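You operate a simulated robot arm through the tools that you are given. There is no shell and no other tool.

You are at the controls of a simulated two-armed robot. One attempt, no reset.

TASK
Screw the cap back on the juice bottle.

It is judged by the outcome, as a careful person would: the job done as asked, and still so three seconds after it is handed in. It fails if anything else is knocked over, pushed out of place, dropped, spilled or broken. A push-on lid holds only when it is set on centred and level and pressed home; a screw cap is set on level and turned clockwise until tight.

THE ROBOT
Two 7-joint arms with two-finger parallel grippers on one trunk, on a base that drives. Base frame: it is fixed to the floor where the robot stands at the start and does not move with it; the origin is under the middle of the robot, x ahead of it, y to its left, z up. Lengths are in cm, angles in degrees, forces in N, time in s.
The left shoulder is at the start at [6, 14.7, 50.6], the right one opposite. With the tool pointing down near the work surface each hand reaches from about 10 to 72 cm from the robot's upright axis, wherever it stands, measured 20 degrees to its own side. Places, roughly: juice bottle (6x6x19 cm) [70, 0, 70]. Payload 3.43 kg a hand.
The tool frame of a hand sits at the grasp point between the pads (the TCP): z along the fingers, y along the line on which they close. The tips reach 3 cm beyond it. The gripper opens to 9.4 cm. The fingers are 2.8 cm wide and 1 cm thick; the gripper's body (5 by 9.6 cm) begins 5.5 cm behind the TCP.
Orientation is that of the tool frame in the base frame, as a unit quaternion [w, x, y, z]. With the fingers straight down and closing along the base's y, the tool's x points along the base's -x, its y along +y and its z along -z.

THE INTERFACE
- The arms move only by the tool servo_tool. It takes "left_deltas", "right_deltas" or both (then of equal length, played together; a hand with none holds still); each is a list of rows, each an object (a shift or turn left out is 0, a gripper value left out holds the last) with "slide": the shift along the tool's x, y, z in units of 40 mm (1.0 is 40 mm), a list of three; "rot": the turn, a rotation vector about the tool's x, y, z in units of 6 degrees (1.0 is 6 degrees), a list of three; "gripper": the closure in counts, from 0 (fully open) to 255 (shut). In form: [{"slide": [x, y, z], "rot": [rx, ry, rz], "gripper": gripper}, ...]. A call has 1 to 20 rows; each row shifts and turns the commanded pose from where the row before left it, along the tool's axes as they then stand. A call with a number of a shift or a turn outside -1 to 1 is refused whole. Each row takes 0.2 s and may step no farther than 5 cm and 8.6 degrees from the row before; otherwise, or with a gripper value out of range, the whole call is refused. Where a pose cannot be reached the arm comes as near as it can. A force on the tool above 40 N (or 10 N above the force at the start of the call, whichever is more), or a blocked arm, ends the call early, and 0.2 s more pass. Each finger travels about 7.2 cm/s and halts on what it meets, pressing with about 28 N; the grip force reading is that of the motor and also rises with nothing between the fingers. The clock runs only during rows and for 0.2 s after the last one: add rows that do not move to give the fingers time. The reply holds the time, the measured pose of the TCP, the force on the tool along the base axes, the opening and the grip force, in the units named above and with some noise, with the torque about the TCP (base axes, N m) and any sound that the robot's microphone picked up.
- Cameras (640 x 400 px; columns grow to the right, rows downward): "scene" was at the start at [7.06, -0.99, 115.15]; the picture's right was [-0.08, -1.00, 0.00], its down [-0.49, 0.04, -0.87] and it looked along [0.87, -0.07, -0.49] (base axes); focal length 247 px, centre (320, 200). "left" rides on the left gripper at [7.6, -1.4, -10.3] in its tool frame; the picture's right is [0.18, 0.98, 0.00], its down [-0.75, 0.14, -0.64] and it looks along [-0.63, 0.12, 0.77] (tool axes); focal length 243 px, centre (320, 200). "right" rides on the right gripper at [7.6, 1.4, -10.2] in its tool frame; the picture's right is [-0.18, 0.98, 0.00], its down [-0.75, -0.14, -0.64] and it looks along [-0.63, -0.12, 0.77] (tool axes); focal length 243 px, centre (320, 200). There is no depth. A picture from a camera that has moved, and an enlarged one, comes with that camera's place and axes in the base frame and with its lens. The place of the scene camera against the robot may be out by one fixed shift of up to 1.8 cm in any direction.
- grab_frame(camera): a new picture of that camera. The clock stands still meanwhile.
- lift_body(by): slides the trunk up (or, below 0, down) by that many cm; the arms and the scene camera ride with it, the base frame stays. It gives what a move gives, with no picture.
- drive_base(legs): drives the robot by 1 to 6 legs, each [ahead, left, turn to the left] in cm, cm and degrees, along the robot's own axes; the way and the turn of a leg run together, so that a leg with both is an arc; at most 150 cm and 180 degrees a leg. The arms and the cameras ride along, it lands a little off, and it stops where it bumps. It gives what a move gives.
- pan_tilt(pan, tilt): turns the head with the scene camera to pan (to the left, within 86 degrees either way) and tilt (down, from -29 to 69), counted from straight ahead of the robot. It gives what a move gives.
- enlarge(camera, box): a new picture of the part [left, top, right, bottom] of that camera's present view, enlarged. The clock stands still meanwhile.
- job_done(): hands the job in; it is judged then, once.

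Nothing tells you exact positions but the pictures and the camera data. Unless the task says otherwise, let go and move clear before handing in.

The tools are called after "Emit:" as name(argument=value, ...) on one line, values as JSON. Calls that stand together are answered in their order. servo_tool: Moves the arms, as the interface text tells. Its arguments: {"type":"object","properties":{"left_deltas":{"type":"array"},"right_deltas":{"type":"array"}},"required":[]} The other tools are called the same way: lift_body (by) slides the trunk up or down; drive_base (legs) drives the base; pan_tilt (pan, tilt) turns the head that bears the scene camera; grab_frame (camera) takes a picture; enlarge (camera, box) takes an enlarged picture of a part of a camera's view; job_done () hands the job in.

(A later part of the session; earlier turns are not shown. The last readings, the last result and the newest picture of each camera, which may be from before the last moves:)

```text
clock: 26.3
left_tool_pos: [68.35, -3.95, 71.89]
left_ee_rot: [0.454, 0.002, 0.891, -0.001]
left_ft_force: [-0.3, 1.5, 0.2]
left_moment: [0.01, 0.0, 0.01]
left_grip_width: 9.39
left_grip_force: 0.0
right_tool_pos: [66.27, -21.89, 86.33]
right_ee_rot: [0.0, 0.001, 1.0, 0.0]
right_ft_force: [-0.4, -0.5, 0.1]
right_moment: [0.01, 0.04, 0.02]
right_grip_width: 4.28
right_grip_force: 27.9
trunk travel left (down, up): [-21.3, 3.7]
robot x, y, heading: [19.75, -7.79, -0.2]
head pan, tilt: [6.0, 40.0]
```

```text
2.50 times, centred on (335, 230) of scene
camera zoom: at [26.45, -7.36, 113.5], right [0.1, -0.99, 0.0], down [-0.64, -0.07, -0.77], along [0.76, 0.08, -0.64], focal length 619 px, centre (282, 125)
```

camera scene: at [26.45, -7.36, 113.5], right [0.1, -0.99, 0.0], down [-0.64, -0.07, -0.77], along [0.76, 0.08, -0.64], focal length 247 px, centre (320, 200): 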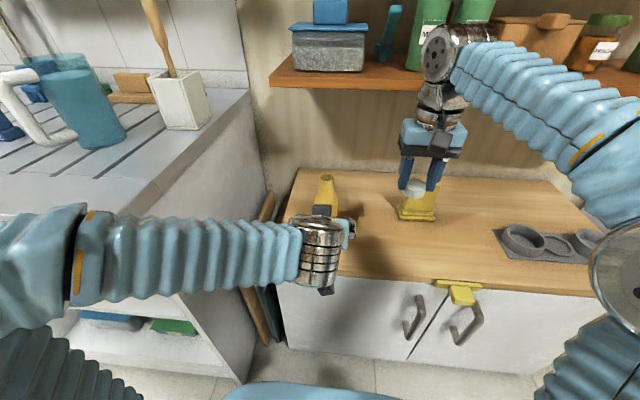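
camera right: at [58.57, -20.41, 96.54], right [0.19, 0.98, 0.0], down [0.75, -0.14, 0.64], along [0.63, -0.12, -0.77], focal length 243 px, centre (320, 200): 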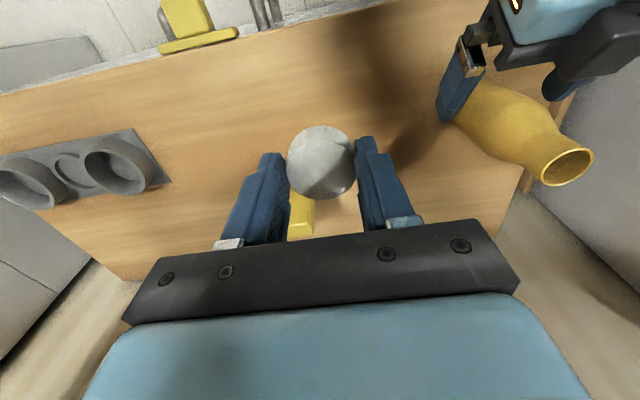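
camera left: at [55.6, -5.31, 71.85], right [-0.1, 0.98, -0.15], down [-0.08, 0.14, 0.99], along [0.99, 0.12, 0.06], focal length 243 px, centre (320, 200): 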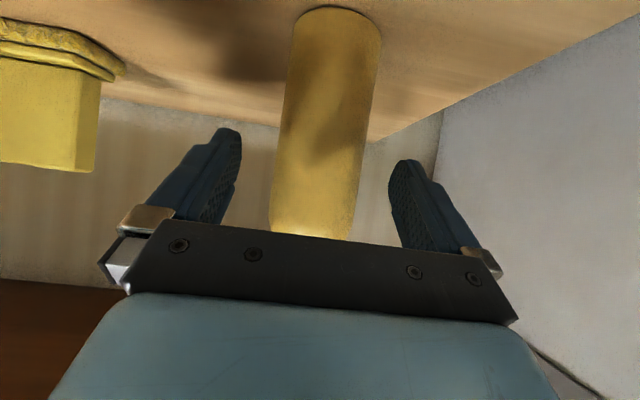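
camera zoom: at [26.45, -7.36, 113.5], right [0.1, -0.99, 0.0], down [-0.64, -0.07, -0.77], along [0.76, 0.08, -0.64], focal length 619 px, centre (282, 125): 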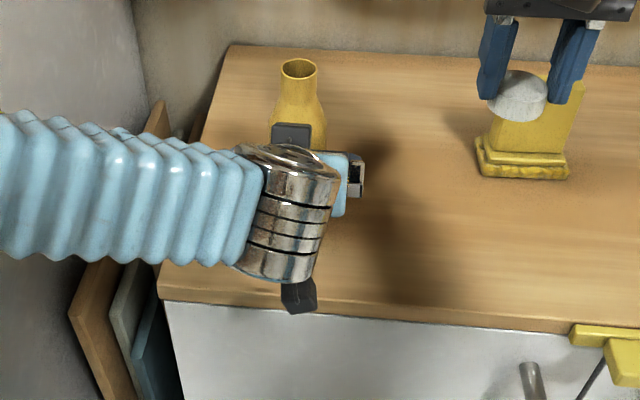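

Both fingers straddle the bottle evenly. I'll advance the last 4 cm and check the position once more before closing.

Emit:
servo_tool(left_deltas=[{"slide": [0, 0, 0.35]}, {"slide": [0, 0, 0.35]}, {"slide": [0, 0, 0.3]}, {"slide": [0, 0, 0]}])

Emit:
grab_frame(camera="left")

Emit:
enlarge(camera="right", box=[400, 0, 640, 200])

```text
clock: 27.3
left_tool_pos: [71.55, -3.93, 69.65]
left_ee_rot: [0.455, 0.001, 0.891, -0.001]
left_ft_force: [0.1, 0.3, -0.6]
left_moment: [0.0, -0.02, 0.0]
left_grip_width: 9.35
left_grip_force: 0.0
right_tool_pos: [66.33, -21.89, 86.22]
right_ee_rot: [0.001, 0.002, 1.0, 0.0]
right_ft_force: [0.2, -0.2, 0.3]
right_moment: [0.0, 0.0, 0.01]
right_grip_width: 4.25
right_grip_force: 27.9
trunk travel left (down, up): [-21.3, 3.7]
robot x, y, heading: [19.73, -8.16, -0.2]
head pan, tilt: [6.0, 40.0]
```

```text
taken
camera left: at [58.85, -5.27, 69.55], right [-0.1, 0.98, -0.15], down [-0.08, 0.14, 0.99], along [0.99, 0.11, 0.06], focal length 243 px, centre (320, 200)
```

left: 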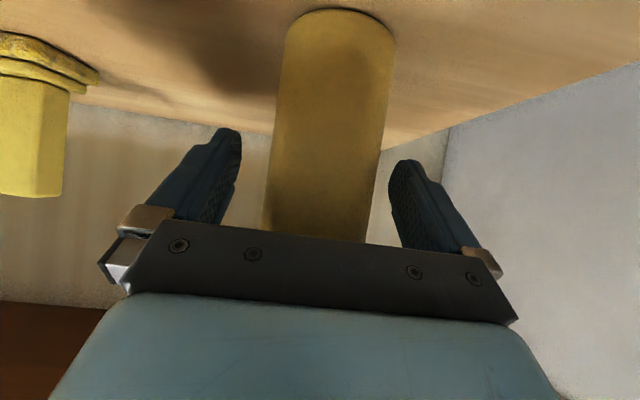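

```text
2.00 times, centred on (520, 100) of right
camera zoom: at [58.57, -20.41, 96.54], right [0.19, 0.98, 0.0], down [0.75, -0.14, 0.64], along [0.63, -0.12, -0.77], focal length 485 px, centre (-80, 400)
```

zoom: 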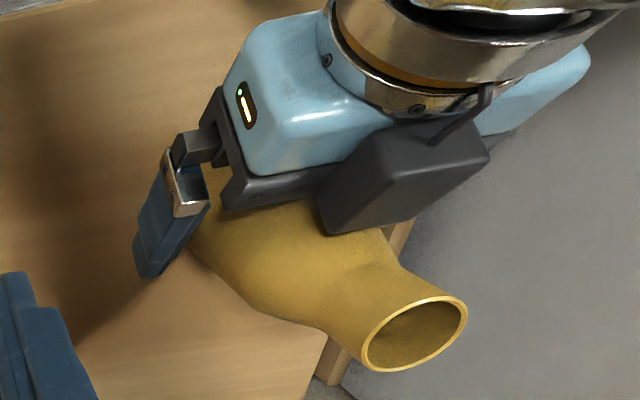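

The bottle is centred between the left fingers, but a box on the upper side of the left hand sits close to the neck. I'll lower the left hand 3 cm before gripping so the right fingers have room around the rim.

Emit:
servo_tool(left_deltas=[{"slide": [0.3, 0, 0.22]}, {"slide": [0.29, 0, 0.21]}, {"slide": [0, 0, 0]}])

Emit:
enlarge(camera="right", box=[400, 0, 640, 200])

Emit:
grab_frame(camera="left")

```text
clock: 28.1
left_tool_pos: [71.6, -3.83, 66.82]
left_ee_rot: [0.454, 0.002, 0.891, -0.001]
left_ft_force: [0.0, 0.0, 0.6]
left_moment: [0.01, -0.07, 0.03]
left_grip_width: 9.41
left_grip_force: 0.1
right_tool_pos: [66.35, -21.77, 86.27]
right_ee_rot: [0.0, 0.002, 1.0, 0.0]
right_ft_force: [0.0, -0.5, 0.5]
right_moment: [-0.01, -0.02, -0.04]
right_grip_width: 4.27
right_grip_force: 27.8
trunk travel left (down, up): [-21.3, 3.7]
robot x, y, heading: [19.94, -7.52, -0.1]
head pan, tilt: [6.0, 40.0]
```

```text
2.00 times, centred on (520, 100) of right
camera zoom: at [58.56, -20.41, 96.54], right [0.19, 0.98, 0.0], down [0.75, -0.14, 0.64], along [0.63, -0.12, -0.77], focal length 485 px, centre (-80, 400)
```

zoom: 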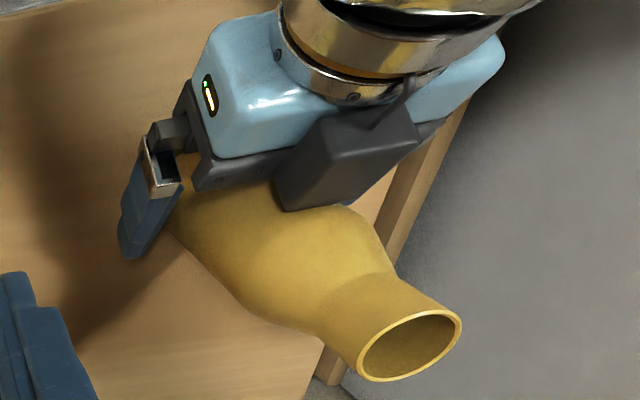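

```text
taken
camera left: at [58.91, -5.3, 66.64], right [-0.1, 0.98, -0.15], down [-0.08, 0.14, 0.99], along [0.99, 0.11, 0.06], focal length 243 px, centre (320, 200)
```

left: 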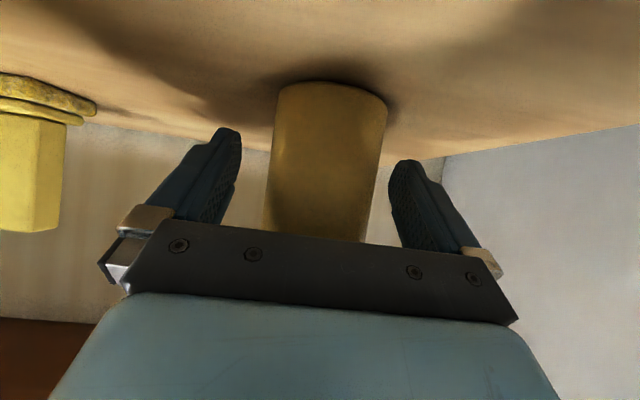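

The rim shifted slightly in the picture: the box on the left hand touched the bottle's shoulder and leaned it about 2°. I'll back the left hand off 1.5 cm horizontally and check that the bottle settles upright.

Emit:
servo_tool(left_deltas=[{"slide": [0.11, 0, -0.152]}, {"slide": [0.11, 0, -0.152]}, {"slide": [0, 0, 0]}, {"slide": [0, 0, 0]}])

Emit:
enlarge(camera="right", box=[400, 0, 640, 200])

Emit:
grab_frame(camera="left")

```text
clock: 29.1
left_tool_pos: [69.99, -3.85, 66.81]
left_ee_rot: [0.454, 0.001, 0.891, 0.0]
left_ft_force: [-0.1, -0.2, -0.1]
left_moment: [0.01, 0.04, -0.01]
left_grip_width: 9.43
left_grip_force: 0.1
right_tool_pos: [66.23, -21.82, 86.32]
right_ee_rot: [-0.001, 0.001, 1.0, -0.001]
right_ft_force: [0.3, 1.2, 0.3]
right_moment: [0.02, 0.0, 0.0]
right_grip_width: 4.25
right_grip_force: 28.0
trunk travel left (down, up): [-21.3, 3.7]
robot x, y, heading: [19.94, -8.09, -0.2]
head pan, tilt: [6.0, 40.0]
```

```text
2.00 times, centred on (520, 100) of right
camera zoom: at [58.57, -20.41, 96.54], right [0.19, 0.98, 0.0], down [0.75, -0.14, 0.64], along [0.63, -0.12, -0.77], focal length 485 px, centre (-80, 400)
```

zoom: 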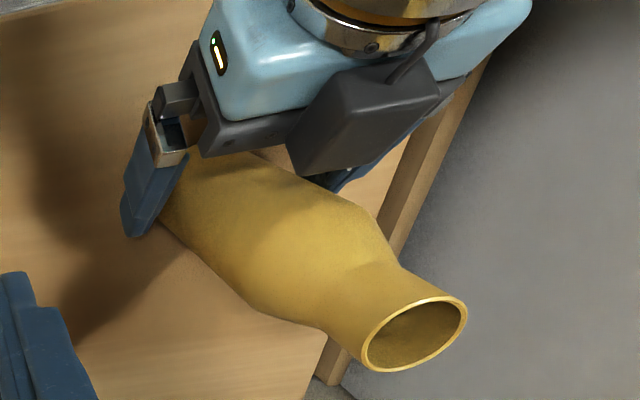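

```text
taken
camera left: at [57.42, -5.24, 66.65], right [-0.1, 0.98, -0.15], down [-0.08, 0.14, 0.99], along [0.99, 0.11, 0.06], focal length 243 px, centre (320, 200)
```

left: 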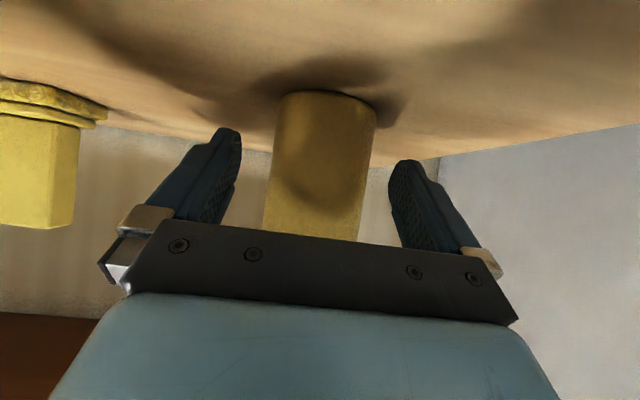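

The bottle is upright again, with its rim back in the original place, and the box is clear. I'll close the left gripper on the body.

Emit:
servo_tool(left_deltas=[{"slide": [0, -0.02, 0], "gripper": 60}, {"slide": [0, 0, 0], "gripper": 90}, {"slide": [0, 0, 0], "gripper": 255}, {"slide": [0, 0, 0]}, {"slide": [0, 0, 0]}])

Emit:
enlarge(camera="right", box=[400, 0, 640, 200])

Emit:
grab_frame(camera="left")

```text
clock: 30.3
left_tool_pos: [70.04, -3.83, 66.71]
left_ee_rot: [0.454, 0.001, 0.891, 0.0]
left_ft_force: [0.2, 0.7, -0.6]
left_moment: [-0.03, -0.02, 0.01]
left_grip_width: 5.63
left_grip_force: 27.9
right_tool_pos: [66.31, -21.9, 86.22]
right_ee_rot: [0.0, 0.002, 1.0, 0.0]
right_ft_force: [0.1, 0.0, -0.1]
right_moment: [0.0, 0.0, 0.01]
right_grip_width: 4.25
right_grip_force: 27.8
trunk travel left (down, up): [-21.3, 3.7]
robot x, y, heading: [19.96, -8.0, -0.2]
head pan, tilt: [6.0, 40.0]
```

```text
2.00 times, centred on (520, 100) of right
camera zoom: at [58.56, -20.41, 96.54], right [0.19, 0.98, 0.0], down [0.75, -0.14, 0.64], along [0.63, -0.12, -0.77], focal length 485 px, centre (-80, 400)
```

zoom: 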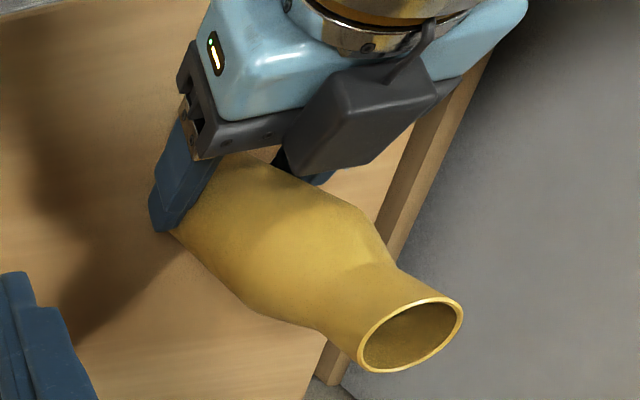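

```text
taken
camera left: at [57.4, -5.35, 66.64], right [-0.1, 0.98, -0.15], down [-0.08, 0.14, 0.99], along [0.99, 0.11, 0.06], focal length 243 px, centre (320, 200)
```

left: 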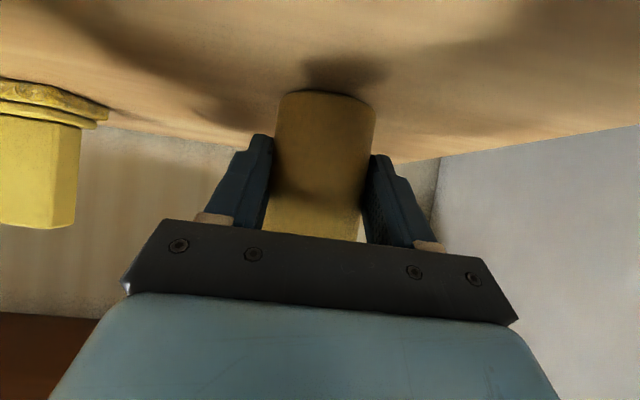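

The bottle is held (5.63 cm wide) and its rim is at about (71.6, −4.05, 80.9). I'll bring the cap over the rim with about 1.2 cm of clearance.

Emit:
servo_tool(right_deltas=[{"slide": [-0.22, 0.74, 0.0]}, {"slide": [-0.22, 0.74, 0.0]}, {"slide": [-0.22, 0.74, 0.0]}, {"slide": [-0.22, 0.74, 0.0]}, {"slide": [-0.22, 0.74, 0.05]}, {"slide": [-0.22, 0.74, 0.1]}, {"slide": [0, 0, 0]}, {"slide": [0, 0, 0]}])

Emit:
grab_frame(camera="right")

Emit:
grab_frame(camera="scene")

```text
clock: 32.1
left_tool_pos: [70.02, -3.98, 66.86]
left_ee_rot: [0.454, 0.002, 0.891, -0.001]
left_ft_force: [1.7, -0.1, 1.1]
left_moment: [-0.07, -0.08, -0.02]
left_grip_width: 5.63
left_grip_force: 28.1
right_tool_pos: [71.45, -3.95, 85.71]
right_ee_rot: [0.0, 0.002, 1.0, 0.0]
right_ft_force: [-0.1, 0.5, -0.8]
right_moment: [-0.01, 0.0, 0.02]
right_grip_width: 4.27
right_grip_force: 27.8
trunk travel left (down, up): [-21.3, 3.7]
robot x, y, heading: [20.15, -7.99, -0.1]
head pan, tilt: [6.0, 40.0]
```

```text
taken
camera right: at [63.76, -2.56, 95.97], right [0.19, 0.98, 0.0], down [0.75, -0.14, 0.64], along [0.63, -0.12, -0.77], focal length 243 px, centre (320, 200)
```

right: 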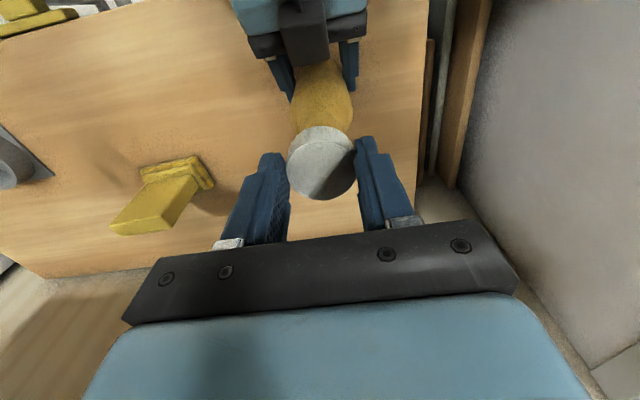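

```text
taken
camera scene: at [26.45, -7.36, 113.5], right [0.1, -0.99, 0.0], down [-0.64, -0.07, -0.77], along [0.76, 0.08, -0.64], focal length 247 px, centre (320, 200)
```

scene: 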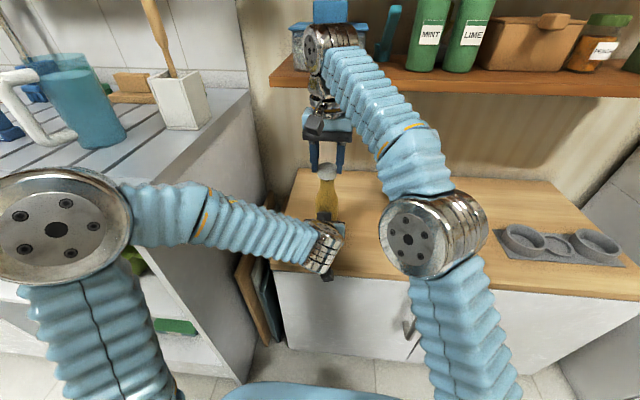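

The cap hovers over the neck. I'll enlarge both views to check the centring.

Emit:
enlarge(camera="scene", box=[290, 130, 370, 190])

Emit:
enlarge(camera="right", box=[240, 50, 400, 220])

```text
6.67 times, centred on (330, 160) of scene
camera zoom: at [26.45, -7.36, 113.5], right [0.1, -0.99, 0.0], down [-0.64, -0.07, -0.77], along [0.76, 0.08, -0.64], focal length 1650 px, centre (253, 467)
```

zoom: 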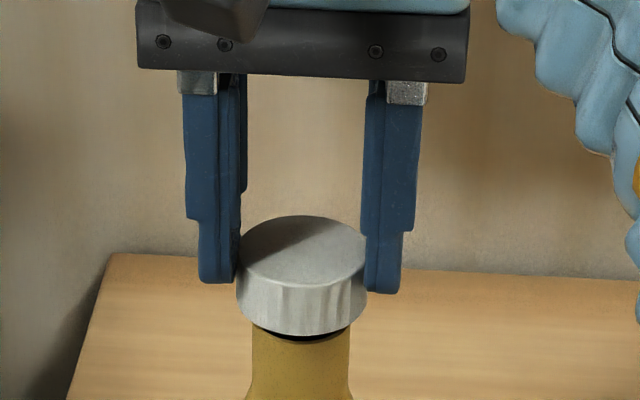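

```text
2.35 times, centred on (320, 135) of right
camera zoom: at [63.76, -2.56, 95.97], right [0.19, 0.98, 0.0], down [0.75, -0.14, 0.64], along [0.63, -0.12, -0.77], focal length 571 px, centre (320, 353)
```

zoom: 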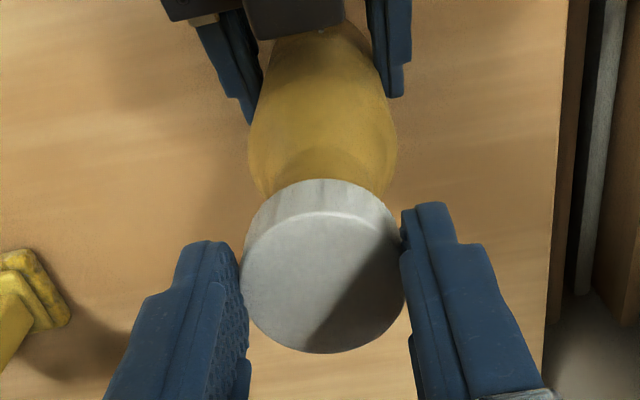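

The y alignment looks right, but x is uncertain by a few millimetres. I'll back off to the right and yaw the right hand 90° counter-clockwise, so its camera sees the rim side-on and gives x directly. That is also the pose I want for starting the clockwise turn.

Emit:
servo_tool(right_deltas=[{"slide": [0, -0.6, -0.1]}, {"slide": [0, -0.8, 0]}, {"slide": [0, -0.6, 0]}, {"rot": [0, 0, -1]}, {"rot": [0, 0, -1]}, {"rot": [0, 0, -1]}, {"rot": [0, 0, -1]}, {"rot": [0, 0, -1]}, {"rot": [0, 0, -1]}, {"rot": [0, 0, -1]}, {"rot": [0, 0, -1]}, {"rot": [0, 0, -1]}, {"rot": [0, 0, -1]}, {"rot": [0, 0, -1]}, {"rot": [0, 0, -1]}, {"rot": [0, 0, -1]}, {"rot": [0, 0, 0]}])

Emit:
grab_frame(camera="right")

Emit:
grab_frame(camera="scene")

```text
clock: 35.7
left_tool_pos: [70.03, -3.85, 66.81]
left_ee_rot: [0.454, 0.002, 0.891, -0.001]
left_ft_force: [-1.6, 0.7, 1.6]
left_moment: [0.02, -0.06, 0.01]
left_grip_width: 5.64
left_grip_force: 28.0
right_tool_pos: [71.39, -12.04, 86.22]
right_ee_rot: [0.0, -0.629, 0.778, 0.0]
right_ft_force: [0.2, -0.4, -0.8]
right_moment: [0.03, 0.03, 0.03]
right_grip_width: 4.23
right_grip_force: 28.0
trunk travel left (down, up): [-21.3, 3.7]
robot x, y, heading: [20.13, -8.03, -0.3]
head pan, tilt: [6.0, 40.0]
```

```text
taken
camera right: at [68.34, -19.29, 96.39], right [-0.92, 0.39, 0.0], down [0.3, 0.71, 0.64], along [0.25, 0.59, -0.77], focal length 243 px, centre (320, 200)
```

right: 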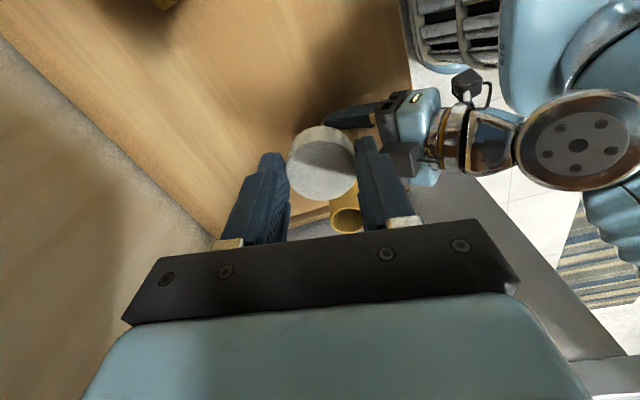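

```text
taken
camera scene: at [26.43, -7.35, 113.5], right [0.1, -0.99, 0.0], down [-0.64, -0.07, -0.77], along [0.76, 0.08, -0.64], focal length 247 px, centre (320, 200)
```

scene: 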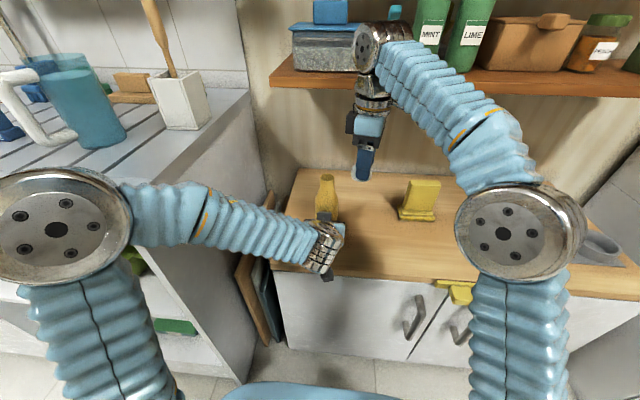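

The rim is visible beside the finger. I'll move the hand 2 cm back toward the robot for an unobstructed view.

Emit:
servo_tool(right_deltas=[{"slide": [0.1, -0.49, 0]}, {"slide": [0, 0, 0]}])

Emit:
enlarge(camera="right", box=[270, 120, 400, 250])

Emit:
enlarge(camera="scene", box=[300, 140, 380, 200])

```text
clock: 36.3
left_tool_pos: [70.11, -3.99, 66.75]
left_ee_rot: [0.454, 0.002, 0.891, -0.001]
left_ft_force: [-0.2, -0.3, 0.0]
left_moment: [-0.07, -0.1, 0.0]
left_grip_width: 5.61
left_grip_force: 28.1
right_tool_pos: [73.45, -12.94, 86.16]
right_ee_rot: [0.0, -0.628, 0.778, 0.0]
right_ft_force: [-0.5, 0.5, -0.3]
right_moment: [0.0, 0.0, 0.02]
right_grip_width: 4.25
right_grip_force: 28.1
trunk travel left (down, up): [-21.3, 3.7]
robot x, y, heading: [20.05, -7.88, -0.3]
head pan, tilt: [6.0, 40.0]
```

```text
3.08 times, centred on (335, 185) of right
camera zoom: at [70.26, -20.13, 96.44], right [-0.92, 0.39, 0.0], down [0.3, 0.71, 0.64], along [0.25, 0.59, -0.77], focal length 746 px, centre (274, 246)
```

zoom: 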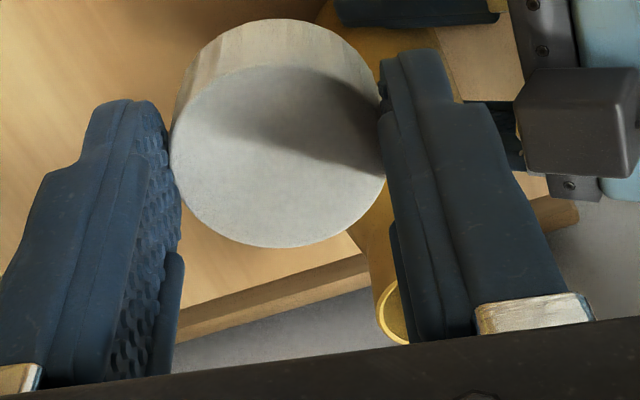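

```text
6.67 times, centred on (340, 170) of scene
camera zoom: at [26.45, -7.36, 113.5], right [0.1, -0.99, 0.0], down [-0.64, -0.07, -0.77], along [0.76, 0.08, -0.64], focal length 1650 px, centre (187, 400)
```

zoom: 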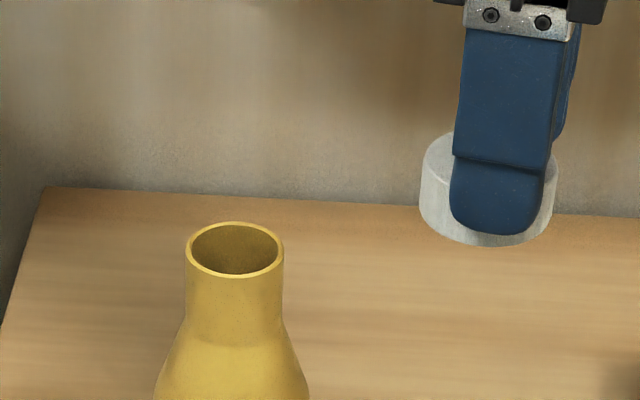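

The tool's y axis points the other way after the yaw, so I moved the wrong direction. I'll slide the opposite way and look again.

Emit:
servo_tool(right_deltas=[{"slide": [-0.1, 0.5, 0]}, {"slide": [-0.1, 0.5, 0]}, {"slide": [0, 0, 0]}])

Emit:
enlarge(camera="right", box=[270, 120, 400, 250])

Emit:
enlarge(camera="scene", box=[300, 140, 380, 200])

```text
clock: 37.1
left_tool_pos: [70.05, -3.95, 66.71]
left_ee_rot: [0.454, 0.002, 0.891, 0.0]
left_ft_force: [-1.4, 0.2, 0.8]
left_moment: [-0.05, -0.01, 0.03]
left_grip_width: 5.62
left_grip_force: 27.8
right_tool_pos: [69.52, -11.21, 85.98]
right_ee_rot: [0.001, -0.627, 0.779, 0.0]
right_ft_force: [0.4, -0.5, 0.3]
right_moment: [0.05, 0.01, -0.01]
right_grip_width: 4.26
right_grip_force: 28.5
trunk travel left (down, up): [-21.3, 3.7]
robot x, y, heading: [20.06, -7.87, -0.3]
head pan, tilt: [6.0, 40.0]
```

```text
3.08 times, centred on (335, 185) of right
camera zoom: at [66.31, -18.43, 96.39], right [-0.92, 0.39, 0.0], down [0.3, 0.71, 0.64], along [0.25, 0.59, -0.77], focal length 746 px, centre (274, 246)
```

zoom: 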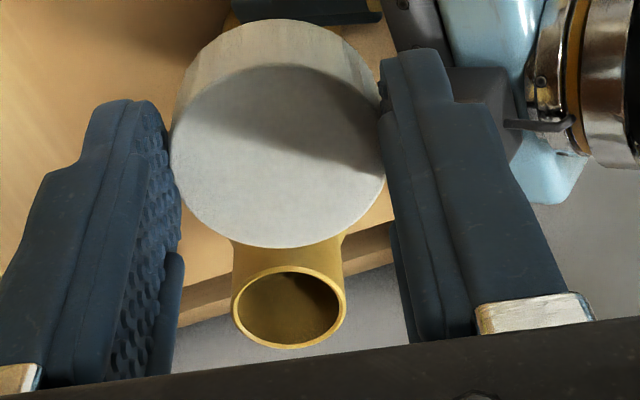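

```text
6.67 times, centred on (340, 170) of scene
camera zoom: at [26.43, -7.36, 113.5], right [0.1, -0.99, 0.0], down [-0.64, -0.07, -0.77], along [0.76, 0.08, -0.64], focal length 1650 px, centre (187, 400)
```

zoom: 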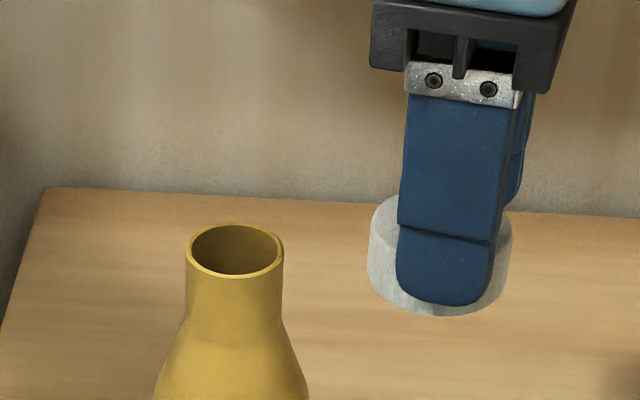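

The side view gives the rim centre at about (71.95, −4.1, 80.7). It also shows the cap is held low on the fingertips and about 0.5 cm off the TCP axis, so I'll centre on the cap rather than the TCP. I'll move it over the rim, still clear above it.

Emit:
servo_tool(right_deltas=[{"slide": [-0.58, -0.08, -0.03]}, {"slide": [-0.58, -0.08, 0]}, {"slide": [-0.58, -0.08, 0]}, {"slide": [0, 0, 0]}, {"slide": [0, 0, 0]}])

Emit:
enlarge(camera="right", box=[240, 50, 400, 250])

Emit:
enlarge(camera="scene", box=[290, 140, 370, 200])

```text
clock: 38.3
left_tool_pos: [70.12, -4.08, 66.77]
left_ee_rot: [0.454, 0.001, 0.891, -0.001]
left_ft_force: [0.3, 0.0, 1.1]
left_moment: [-0.03, -0.1, -0.01]
left_grip_width: 5.63
left_grip_force: 27.6
right_tool_pos: [71.95, -4.69, 86.22]
right_ee_rot: [0.0, -0.628, 0.778, 0.0]
right_ft_force: [0.2, 0.8, -0.5]
right_moment: [0.0, 0.01, 0.0]
right_grip_width: 4.24
right_grip_force: 27.5
trunk travel left (down, up): [-21.3, 3.7]
robot x, y, heading: [19.96, -8.01, 0.0]
head pan, tilt: [6.0, 40.0]
```

```text
2.00 times, centred on (320, 150) of right
camera zoom: at [68.81, -11.88, 96.38], right [-0.92, 0.39, 0.0], down [0.3, 0.71, 0.64], along [0.25, 0.59, -0.77], focal length 485 px, centre (320, 300)
```

zoom: 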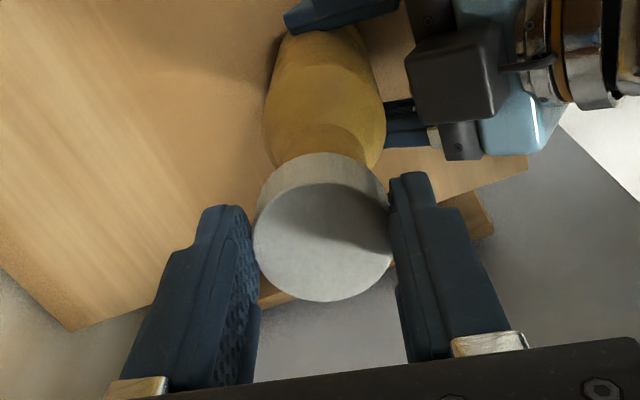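

```text
6.67 times, centred on (330, 170) of scene
camera zoom: at [26.45, -7.36, 113.5], right [0.1, -0.99, 0.0], down [-0.64, -0.07, -0.77], along [0.76, 0.08, -0.64], focal length 1650 px, centre (253, 400)
```

zoom: 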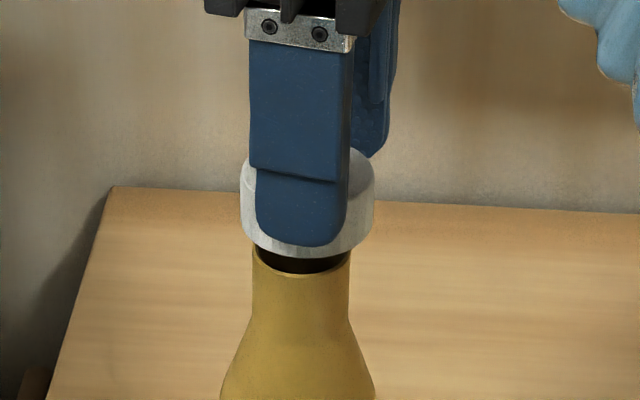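

The y alignment is off by about 0.17 cm and x looks right. I'll correct y and lower the cap in small steps, watching the force.

Emit:
servo_tool(right_deltas=[{"slide": [-0.04, 0.01, 0.0]}, {"slide": [0, 0, 0.1]}, {"slide": [0, 0, 0.1]}, {"slide": [0, 0, 0.05]}, {"slide": [0, 0, 0]}])

Emit:
enlarge(camera="scene", box=[290, 140, 370, 200])

Emit:
enlarge(camera="right", box=[240, 50, 400, 250])

```text
clock: 39.5
left_tool_pos: [70.06, -4.07, 66.71]
left_ee_rot: [0.454, 0.002, 0.891, -0.001]
left_ft_force: [-0.4, 0.8, 0.8]
left_moment: [-0.05, -0.1, -0.02]
left_grip_width: 5.63
left_grip_force: 28.0
right_tool_pos: [71.93, -4.5, 85.25]
right_ee_rot: [0.0, -0.628, 0.778, 0.0]
right_ft_force: [0.3, -0.4, -0.4]
right_moment: [0.02, -0.03, 0.0]
right_grip_width: 4.24
right_grip_force: 28.4
trunk travel left (down, up): [-21.3, 3.7]
robot x, y, heading: [20.38, -7.97, -0.2]
head pan, tilt: [6.0, 40.0]
```

```text
6.67 times, centred on (330, 170) of scene
camera zoom: at [26.44, -7.35, 113.5], right [0.1, -0.99, 0.0], down [-0.64, -0.07, -0.77], along [0.76, 0.08, -0.64], focal length 1650 px, centre (253, 400)
```

zoom: 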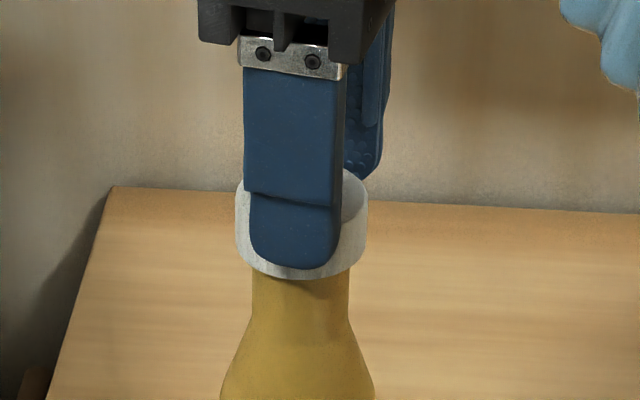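

```text
2.00 times, centred on (320, 150) of right
camera zoom: at [68.82, -11.69, 95.49], right [-0.92, 0.39, 0.0], down [0.3, 0.71, 0.64], along [0.25, 0.59, -0.77], focal length 485 px, centre (320, 300)
```

zoom: 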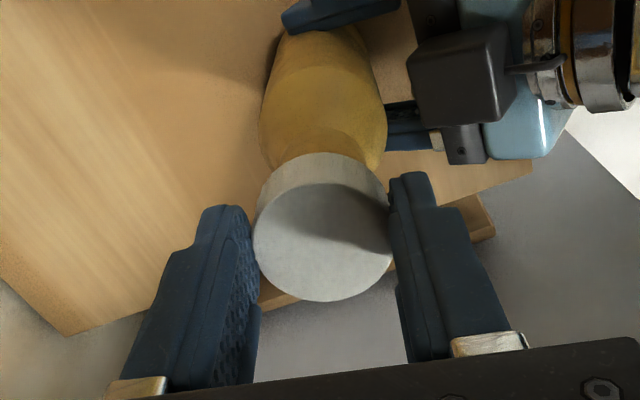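

The cap is now centred on the neck in the scene view. I'll continue down in small steps.

Emit:
servo_tool(right_deltas=[{"slide": [0, 0, 0.04]}, {"slide": [0, 0, 0.04]}, {"slide": [0, 0, 0.03]}, {"slide": [0, 0, 0]}])

Emit:
enlarge(camera="scene", box=[290, 140, 370, 200])

```text
clock: 40.5
left_tool_pos: [69.94, -3.96, 66.77]
left_ee_rot: [0.454, 0.001, 0.891, -0.001]
left_ft_force: [0.4, 0.7, 2.2]
left_moment: [-0.03, -0.12, 0.02]
left_grip_width: 5.62
left_grip_force: 28.0
right_tool_pos: [72.1, -4.53, 84.84]
right_ee_rot: [0.0, -0.628, 0.779, 0.0]
right_ft_force: [0.3, -0.2, 0.3]
right_moment: [-0.01, 0.01, 0.02]
right_grip_width: 4.26
right_grip_force: 27.7
trunk travel left (down, up): [-21.3, 3.7]
robot x, y, heading: [19.92, -7.91, 0.1]
head pan, tilt: [6.0, 40.0]
```

```text
6.67 times, centred on (330, 170) of scene
camera zoom: at [26.44, -7.35, 113.5], right [0.1, -0.99, 0.0], down [-0.64, -0.07, -0.77], along [0.76, 0.08, -0.64], focal length 1650 px, centre (253, 400)
```

zoom: 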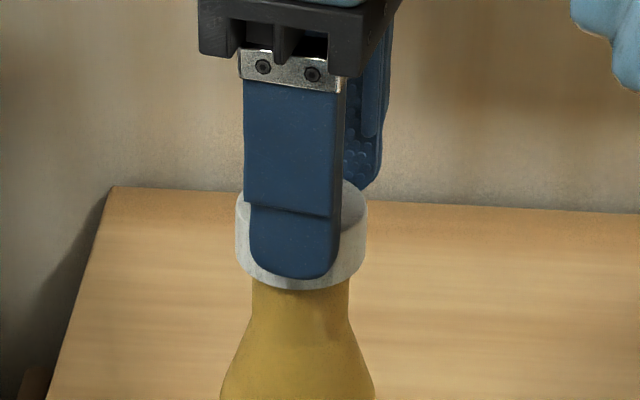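

There is no contact yet and the cap's lower edge is about level with the rim. I'll continue down gently.

Emit:
servo_tool(right_deltas=[{"slide": [0, 0, 0.03]}, {"slide": [0, 0, 0.03]}, {"slide": [0, 0, 0.03]}, {"slide": [0, 0, 0]}])

Emit:
enlarge(camera="scene", box=[290, 140, 370, 200])

```text
clock: 41.5
left_tool_pos: [70.14, -3.91, 66.76]
left_ee_rot: [0.454, 0.002, 0.891, -0.001]
left_ft_force: [-0.2, 0.0, 2.0]
left_moment: [-0.03, -0.06, -0.03]
left_grip_width: 5.63
left_grip_force: 28.1
right_tool_pos: [71.89, -4.57, 84.45]
right_ee_rot: [0.001, -0.628, 0.778, 0.0]
right_ft_force: [-0.5, 0.9, -0.2]
right_moment: [-0.03, -0.02, -0.05]
right_grip_width: 4.26
right_grip_force: 27.7
trunk travel left (down, up): [-21.3, 3.7]
robot x, y, heading: [19.82, -7.87, -0.1]
head pan, tilt: [6.0, 40.0]
```

```text
6.67 times, centred on (330, 170) of scene
camera zoom: at [26.44, -7.35, 113.5], right [0.1, -0.99, 0.0], down [-0.64, -0.07, -0.77], along [0.76, 0.08, -0.64], focal length 1650 px, centre (253, 400)
```

zoom: 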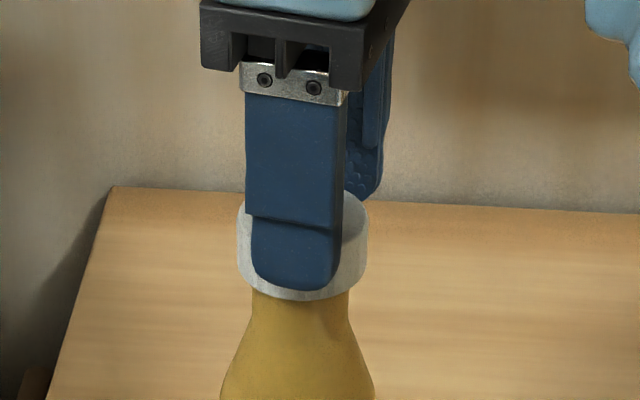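

Still no contact, and the cap appears to be slipping over the neck. I'll keep lowering.

Emit:
servo_tool(right_deltas=[{"slide": [0, 0, 0.03]}, {"slide": [0, 0, 0.03]}, {"slide": [0, 0, 0.03]}, {"slide": [0, 0, 0.03]}, {"slide": [0, 0, 0]}])

Emit:
enlarge(camera="scene", box=[290, 140, 370, 200])

```text
clock: 42.7
left_tool_pos: [70.07, -3.99, 66.82]
left_ee_rot: [0.454, 0.002, 0.891, -0.001]
left_ft_force: [-0.4, 0.7, 1.2]
left_moment: [-0.04, -0.07, 0.01]
left_grip_width: 5.62
left_grip_force: 28.5
right_tool_pos: [71.91, -4.53, 83.94]
right_ee_rot: [-0.001, -0.628, 0.778, 0.0]
right_ft_force: [0.3, 0.8, 0.2]
right_moment: [0.0, -0.01, 0.01]
right_grip_width: 4.26
right_grip_force: 27.7
trunk travel left (down, up): [-21.3, 3.7]
robot x, y, heading: [20.08, -7.91, -0.3]
head pan, tilt: [6.0, 40.0]
```

```text
6.67 times, centred on (330, 170) of scene
camera zoom: at [26.44, -7.35, 113.5], right [0.1, -0.99, 0.0], down [-0.64, -0.07, -0.77], along [0.76, 0.08, -0.64], focal length 1650 px, centre (253, 400)
```

zoom: 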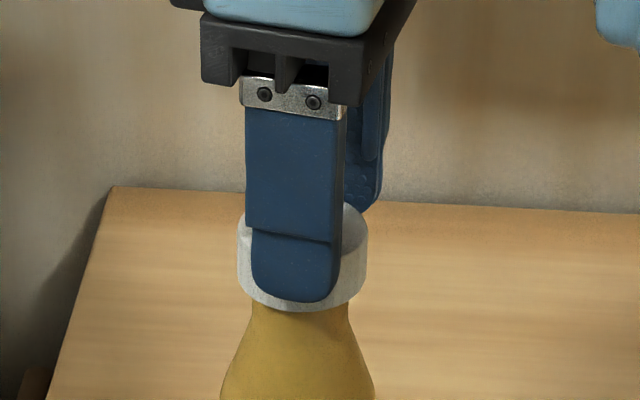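

The cap top is nearly level with the rim, so it is properly over the neck. I'll continue until I feel contact.

Emit:
servo_tool(right_deltas=[{"slide": [0, 0, 0.025]}, {"slide": [0, 0, 0.025]}, {"slide": [0, 0, 0.025]}, {"slide": [0, 0, 0]}])

Emit:
enlarge(camera="scene", box=[290, 140, 370, 200])

Emit:
enlarge(camera="right", box=[240, 50, 400, 250])

```text
clock: 43.7
left_tool_pos: [69.99, -4.11, 66.78]
left_ee_rot: [0.454, 0.002, 0.891, -0.001]
left_ft_force: [1.8, -1.0, 0.7]
left_moment: [-0.04, 0.4, -0.01]
left_grip_width: 5.6
left_grip_force: 28.1
right_tool_pos: [71.95, -4.6, 83.58]
right_ee_rot: [-0.001, -0.628, 0.778, -0.001]
right_ft_force: [-4.0, -0.6, 1.5]
right_moment: [-0.04, 0.21, -0.01]
right_grip_width: 4.26
right_grip_force: 27.7
trunk travel left (down, up): [-21.3, 3.7]
robot x, y, heading: [19.9, -8.07, -0.3]
head pan, tilt: [6.0, 40.0]
```

```text
6.67 times, centred on (330, 170) of scene
camera zoom: at [26.43, -7.36, 113.5], right [0.1, -0.99, 0.0], down [-0.64, -0.07, -0.77], along [0.76, 0.08, -0.64], focal length 1650 px, centre (253, 400)
```

zoom: 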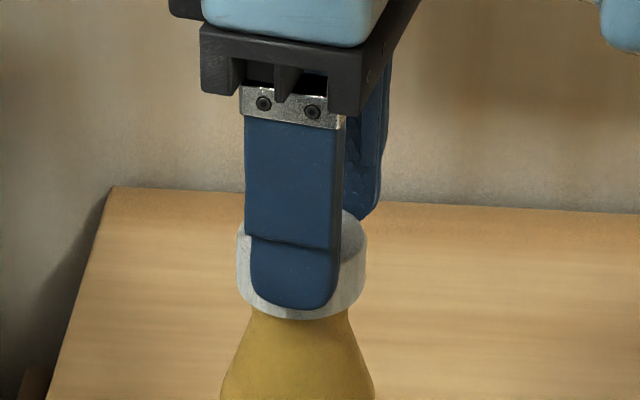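

```text
2.00 times, centred on (320, 150) of right
camera zoom: at [68.82, -11.73, 93.86], right [-0.92, 0.39, 0.0], down [0.3, 0.71, 0.64], along [0.25, 0.59, -0.77], focal length 485 px, centre (320, 300)
```

zoom: 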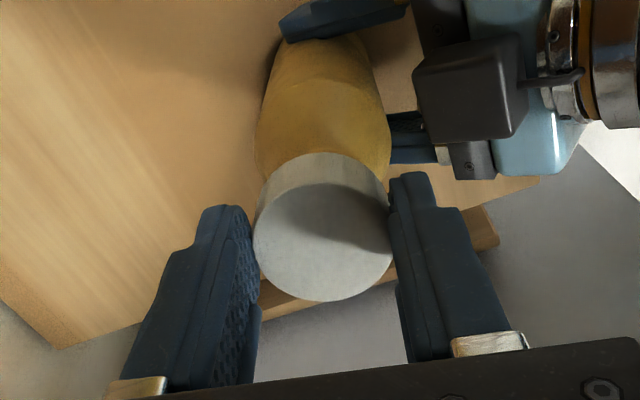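

I feel light contact: the neck is pushing the cap toward −x, so the cap sits about 1 mm too far forward. I'll ease it back and continue down slightly.

Emit:
servo_tool(right_deltas=[{"slide": [0.005, 0.025, 0]}, {"slide": [0, 0, 0]}])

```text
clock: 44.3
left_tool_pos: [70.12, -4.0, 66.8]
left_ee_rot: [0.454, 0.002, 0.891, -0.002]
left_ft_force: [-6.3, 2.1, 2.3]
left_moment: [-0.06, -0.98, 0.02]
left_grip_width: 5.65
left_grip_force: 27.7
right_tool_pos: [71.88, -4.63, 83.56]
right_ee_rot: [0.0, -0.627, 0.779, 0.0]
right_ft_force: [7.6, -0.7, 2.4]
right_moment: [-0.05, -0.32, -0.04]
right_grip_width: 4.25
right_grip_force: 28.5
trunk travel left (down, up): [-21.3, 3.7]
robot x, y, heading: [20.02, -8.03, 0.1]
head pan, tilt: [6.0, 40.0]
```

The fit is snug and the force flipped sign, so the true centre is between the two positions. I'll move about two thirds of the way back.

Emit:
servo_tool(right_deltas=[{"slide": [-0.003, -0.0155, 0]}, {"slide": [0, 0, 0]}])

Emit:
servo_tool(right_deltas=[{"slide": [0, 0, 0.02]}, {"slide": [0, 0, 0]}])

```text
clock: 44.9
left_tool_pos: [70.06, -3.89, 66.71]
left_ee_rot: [0.453, 0.0, 0.891, 0.0]
left_ft_force: [-4.2, 1.4, 0.7]
left_moment: [-0.18, -0.28, 0.02]
left_grip_width: 5.63
left_grip_force: 28.2
right_tool_pos: [71.83, -4.76, 83.57]
right_ee_rot: [0.0, -0.628, 0.778, 0.0]
right_ft_force: [4.4, -1.9, 3.7]
right_moment: [-0.01, -0.21, -0.02]
right_grip_width: 4.25
right_grip_force: 28.3
trunk travel left (down, up): [-21.3, 3.7]
robot x, y, heading: [19.87, -7.61, -0.4]
head pan, tilt: [6.0, 40.0]
```

```text
clock: 45.5
left_tool_pos: [69.99, -4.04, 66.72]
left_ee_rot: [0.454, 0.001, 0.891, -0.001]
left_ft_force: [-0.8, 0.3, 0.0]
left_moment: [-0.28, 0.07, 0.01]
left_grip_width: 5.63
left_grip_force: 27.8
right_tool_pos: [71.96, -4.54, 83.5]
right_ee_rot: [0.001, -0.628, 0.778, 0.001]
right_ft_force: [1.6, -2.1, 11.2]
right_moment: [-0.08, -0.07, 0.02]
right_grip_width: 4.25
right_grip_force: 28.3
trunk travel left (down, up): [-21.3, 3.7]
robot x, y, heading: [20.01, -7.95, -0.2]
head pan, tilt: [6.0, 40.0]
```

The cap now pushes back vertically (11 N) with little side force, so it is seated against the neck. I'll check the look, then release and re-grip centred and deeper.

Emit:
enlarge(camera="scene", box=[290, 140, 370, 200])

Emit:
enlarge(camera="right", box=[240, 50, 400, 250])

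```text
6.67 times, centred on (330, 170) of scene
camera zoom: at [26.41, -7.37, 113.51], right [0.1, -0.99, 0.0], down [-0.64, -0.06, -0.77], along [0.76, 0.08, -0.64], focal length 1650 px, centre (253, 400)
```

zoom: 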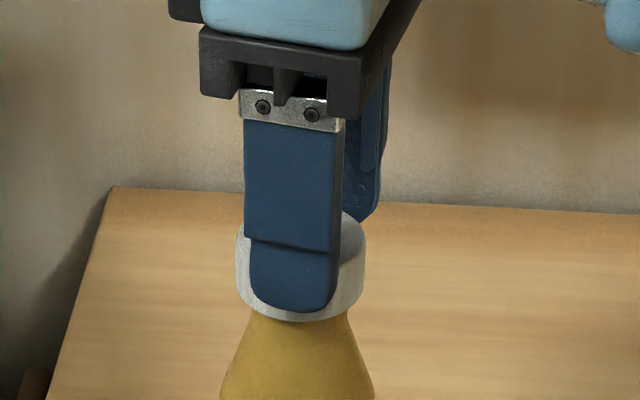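

```text
2.00 times, centred on (320, 150) of right
camera zoom: at [68.74, -11.72, 93.8], right [-0.92, 0.39, 0.0], down [0.3, 0.71, 0.64], along [0.25, 0.59, -0.77], focal length 485 px, centre (320, 300)
```

zoom: 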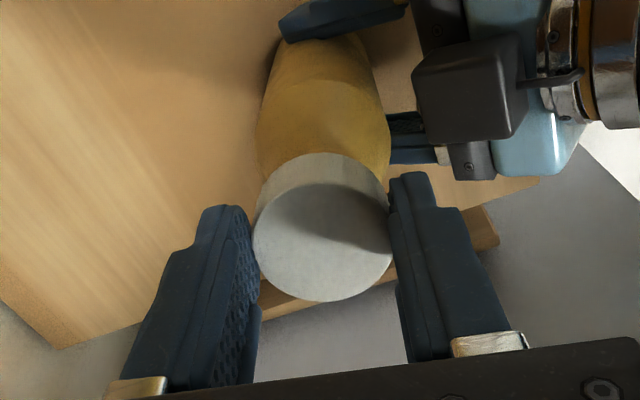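

The cap is sitting level on the neck. I'll open slightly, shift to the cap's centre (0.53 cm along tool −x), go 0.8 cm lower and look before gripping again.

Emit:
servo_tool(right_deltas=[{"gripper": 75}, {"slide": [0, 0, 0]}, {"slide": [-0.07, 0, 0]}, {"slide": [-0.06, 0, 0]}, {"slide": [0, 0, 0.1]}, {"slide": [0, 0, 0.1]}, {"slide": [0, 0, 0]}])

Emit:
enlarge(camera="scene", box=[290, 140, 370, 200])

Emit:
enlarge(camera="right", box=[240, 50, 400, 250])

```text
clock: 47.1
left_tool_pos: [70.01, -4.04, 66.73]
left_ee_rot: [0.454, 0.002, 0.891, 0.0]
left_ft_force: [1.6, -0.3, 1.4]
left_moment: [-0.04, 0.01, -0.01]
left_grip_width: 5.61
left_grip_force: 27.8
right_tool_pos: [72.0, -3.96, 82.73]
right_ee_rot: [0.001, -0.628, 0.778, 0.0]
right_ft_force: [-0.5, 0.0, 0.5]
right_moment: [-0.01, 0.01, 0.0]
right_grip_width: 6.6
right_grip_force: 0.1
trunk travel left (down, up): [-21.3, 3.7]
robot x, y, heading: [19.75, -8.06, -0.2]
head pan, tilt: [6.0, 40.0]
```

```text
6.67 times, centred on (330, 170) of scene
camera zoom: at [26.45, -7.36, 113.5], right [0.1, -0.99, 0.0], down [-0.64, -0.07, -0.77], along [0.76, 0.08, -0.64], focal length 1650 px, centre (253, 400)
```

zoom: 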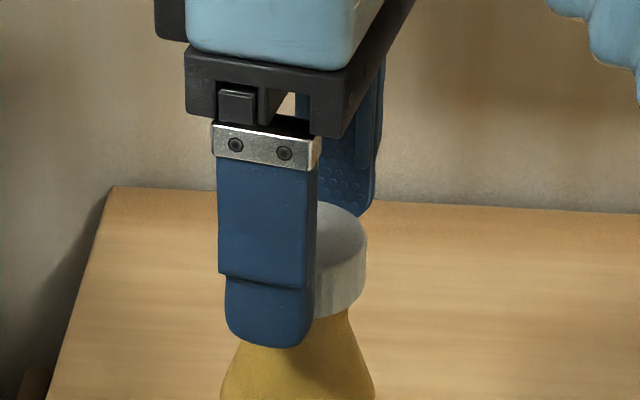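

```text
2.00 times, centred on (320, 150) of right
camera zoom: at [68.96, -11.24, 93.03], right [-0.92, 0.39, 0.0], down [0.3, 0.71, 0.64], along [0.25, 0.59, -0.77], focal length 485 px, centre (320, 300)
```

zoom: 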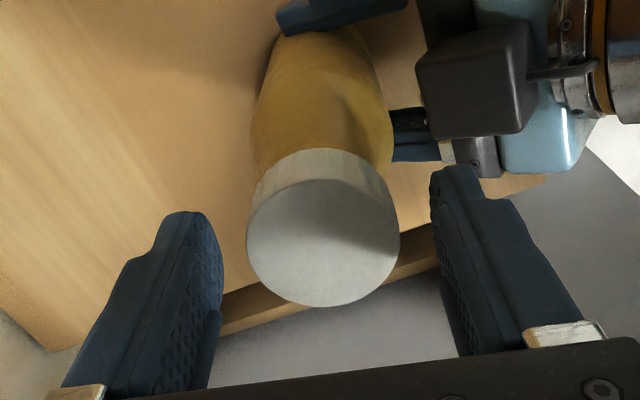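

The cap stays on the neck, upright and centred between the open fingers. I'll close on it again.

Emit:
servo_tool(right_deltas=[{"slide": [0.01, 0, 0], "gripper": 120}, {"slide": [0, 0, 0], "gripper": 255}, {"slide": [0, 0, 0]}, {"slide": [0, 0, 0]}])

Emit:
enlarge(camera="right", box=[240, 50, 400, 250])

Emit:
enlarge(camera="scene", box=[290, 140, 370, 200])

```text
clock: 48.1
left_tool_pos: [69.98, -4.1, 66.68]
left_ee_rot: [0.454, 0.001, 0.891, -0.001]
left_ft_force: [4.8, -1.9, 0.1]
left_moment: [0.05, 0.29, -0.04]
left_grip_width: 5.62
left_grip_force: 27.9
right_tool_pos: [72.0, -4.14, 82.6]
right_ee_rot: [0.001, -0.627, 0.779, 0.0]
right_ft_force: [-3.2, 1.0, 0.3]
right_moment: [0.02, 0.09, 0.02]
right_grip_width: 4.28
right_grip_force: 27.7
trunk travel left (down, up): [-21.3, 3.7]
robot x, y, heading: [19.87, -7.76, -0.0]
head pan, tilt: [6.0, 40.0]
```

```text
2.00 times, centred on (320, 150) of right
camera zoom: at [68.93, -11.26, 93.03], right [-0.92, 0.39, 0.0], down [0.3, 0.71, 0.64], along [0.25, 0.59, -0.77], focal length 485 px, centre (320, 300)
```

zoom: 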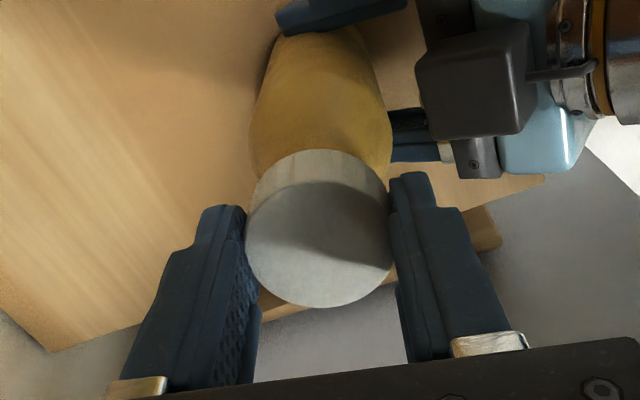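

```text
6.67 times, centred on (330, 170) of scene
camera zoom: at [26.44, -7.36, 113.5], right [0.1, -0.99, 0.0], down [-0.64, -0.07, -0.77], along [0.76, 0.08, -0.64], focal length 1650 px, centre (253, 400)
```

zoom: 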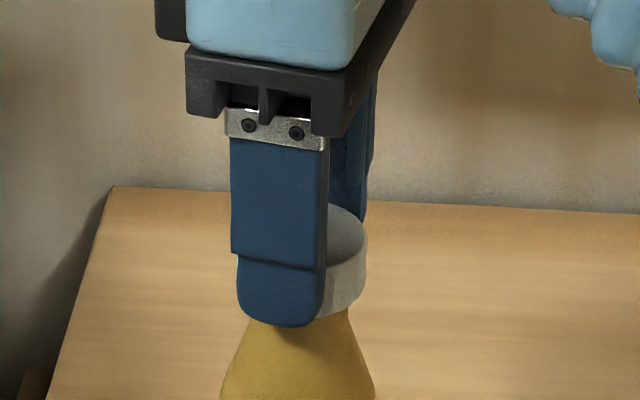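

The grip is good, with the pads well down the cap's side. I'll start turning clockwise (+ about tool z) with a light downward push.

Emit:
servo_tool(right_deltas=[{"slide": [0, 0, 0.02], "rot": [0, 0, 1]}, {"rot": [0, 0, 1]}, {"rot": [0, 0, 1]}, {"rot": [0, 0, 1]}, {"rot": [0, 0, 0]}])

Emit:
enlarge(camera="right", box=[240, 50, 400, 250])

```text
clock: 49.3
left_tool_pos: [70.16, -4.02, 66.78]
left_ee_rot: [0.454, 0.002, 0.891, -0.001]
left_ft_force: [6.8, -1.9, -0.3]
left_moment: [0.01, 0.13, -0.01]
left_grip_width: 5.6
left_grip_force: 27.9
right_tool_pos: [72.03, -3.94, 82.68]
right_ee_rot: [-0.001, -0.451, 0.892, 0.0]
right_ft_force: [-3.2, 1.0, 5.2]
right_moment: [0.03, 0.11, 0.0]
right_grip_width: 4.25
right_grip_force: 27.7
trunk travel left (down, up): [-21.3, 3.7]
robot x, y, heading: [19.71, -8.12, -0.1]
head pan, tilt: [6.0, 40.0]
```

```text
2.00 times, centred on (320, 150) of right
camera zoom: at [66.24, -9.41, 92.93], right [-0.68, 0.73, 0.0], down [0.56, 0.52, 0.64], along [0.47, 0.44, -0.77], focal length 485 px, centre (320, 300)
```

zoom: 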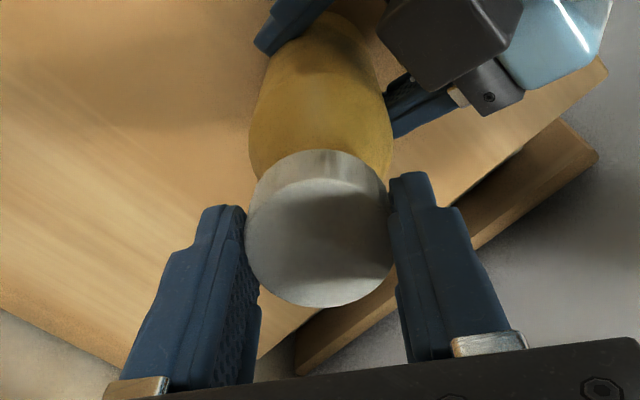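

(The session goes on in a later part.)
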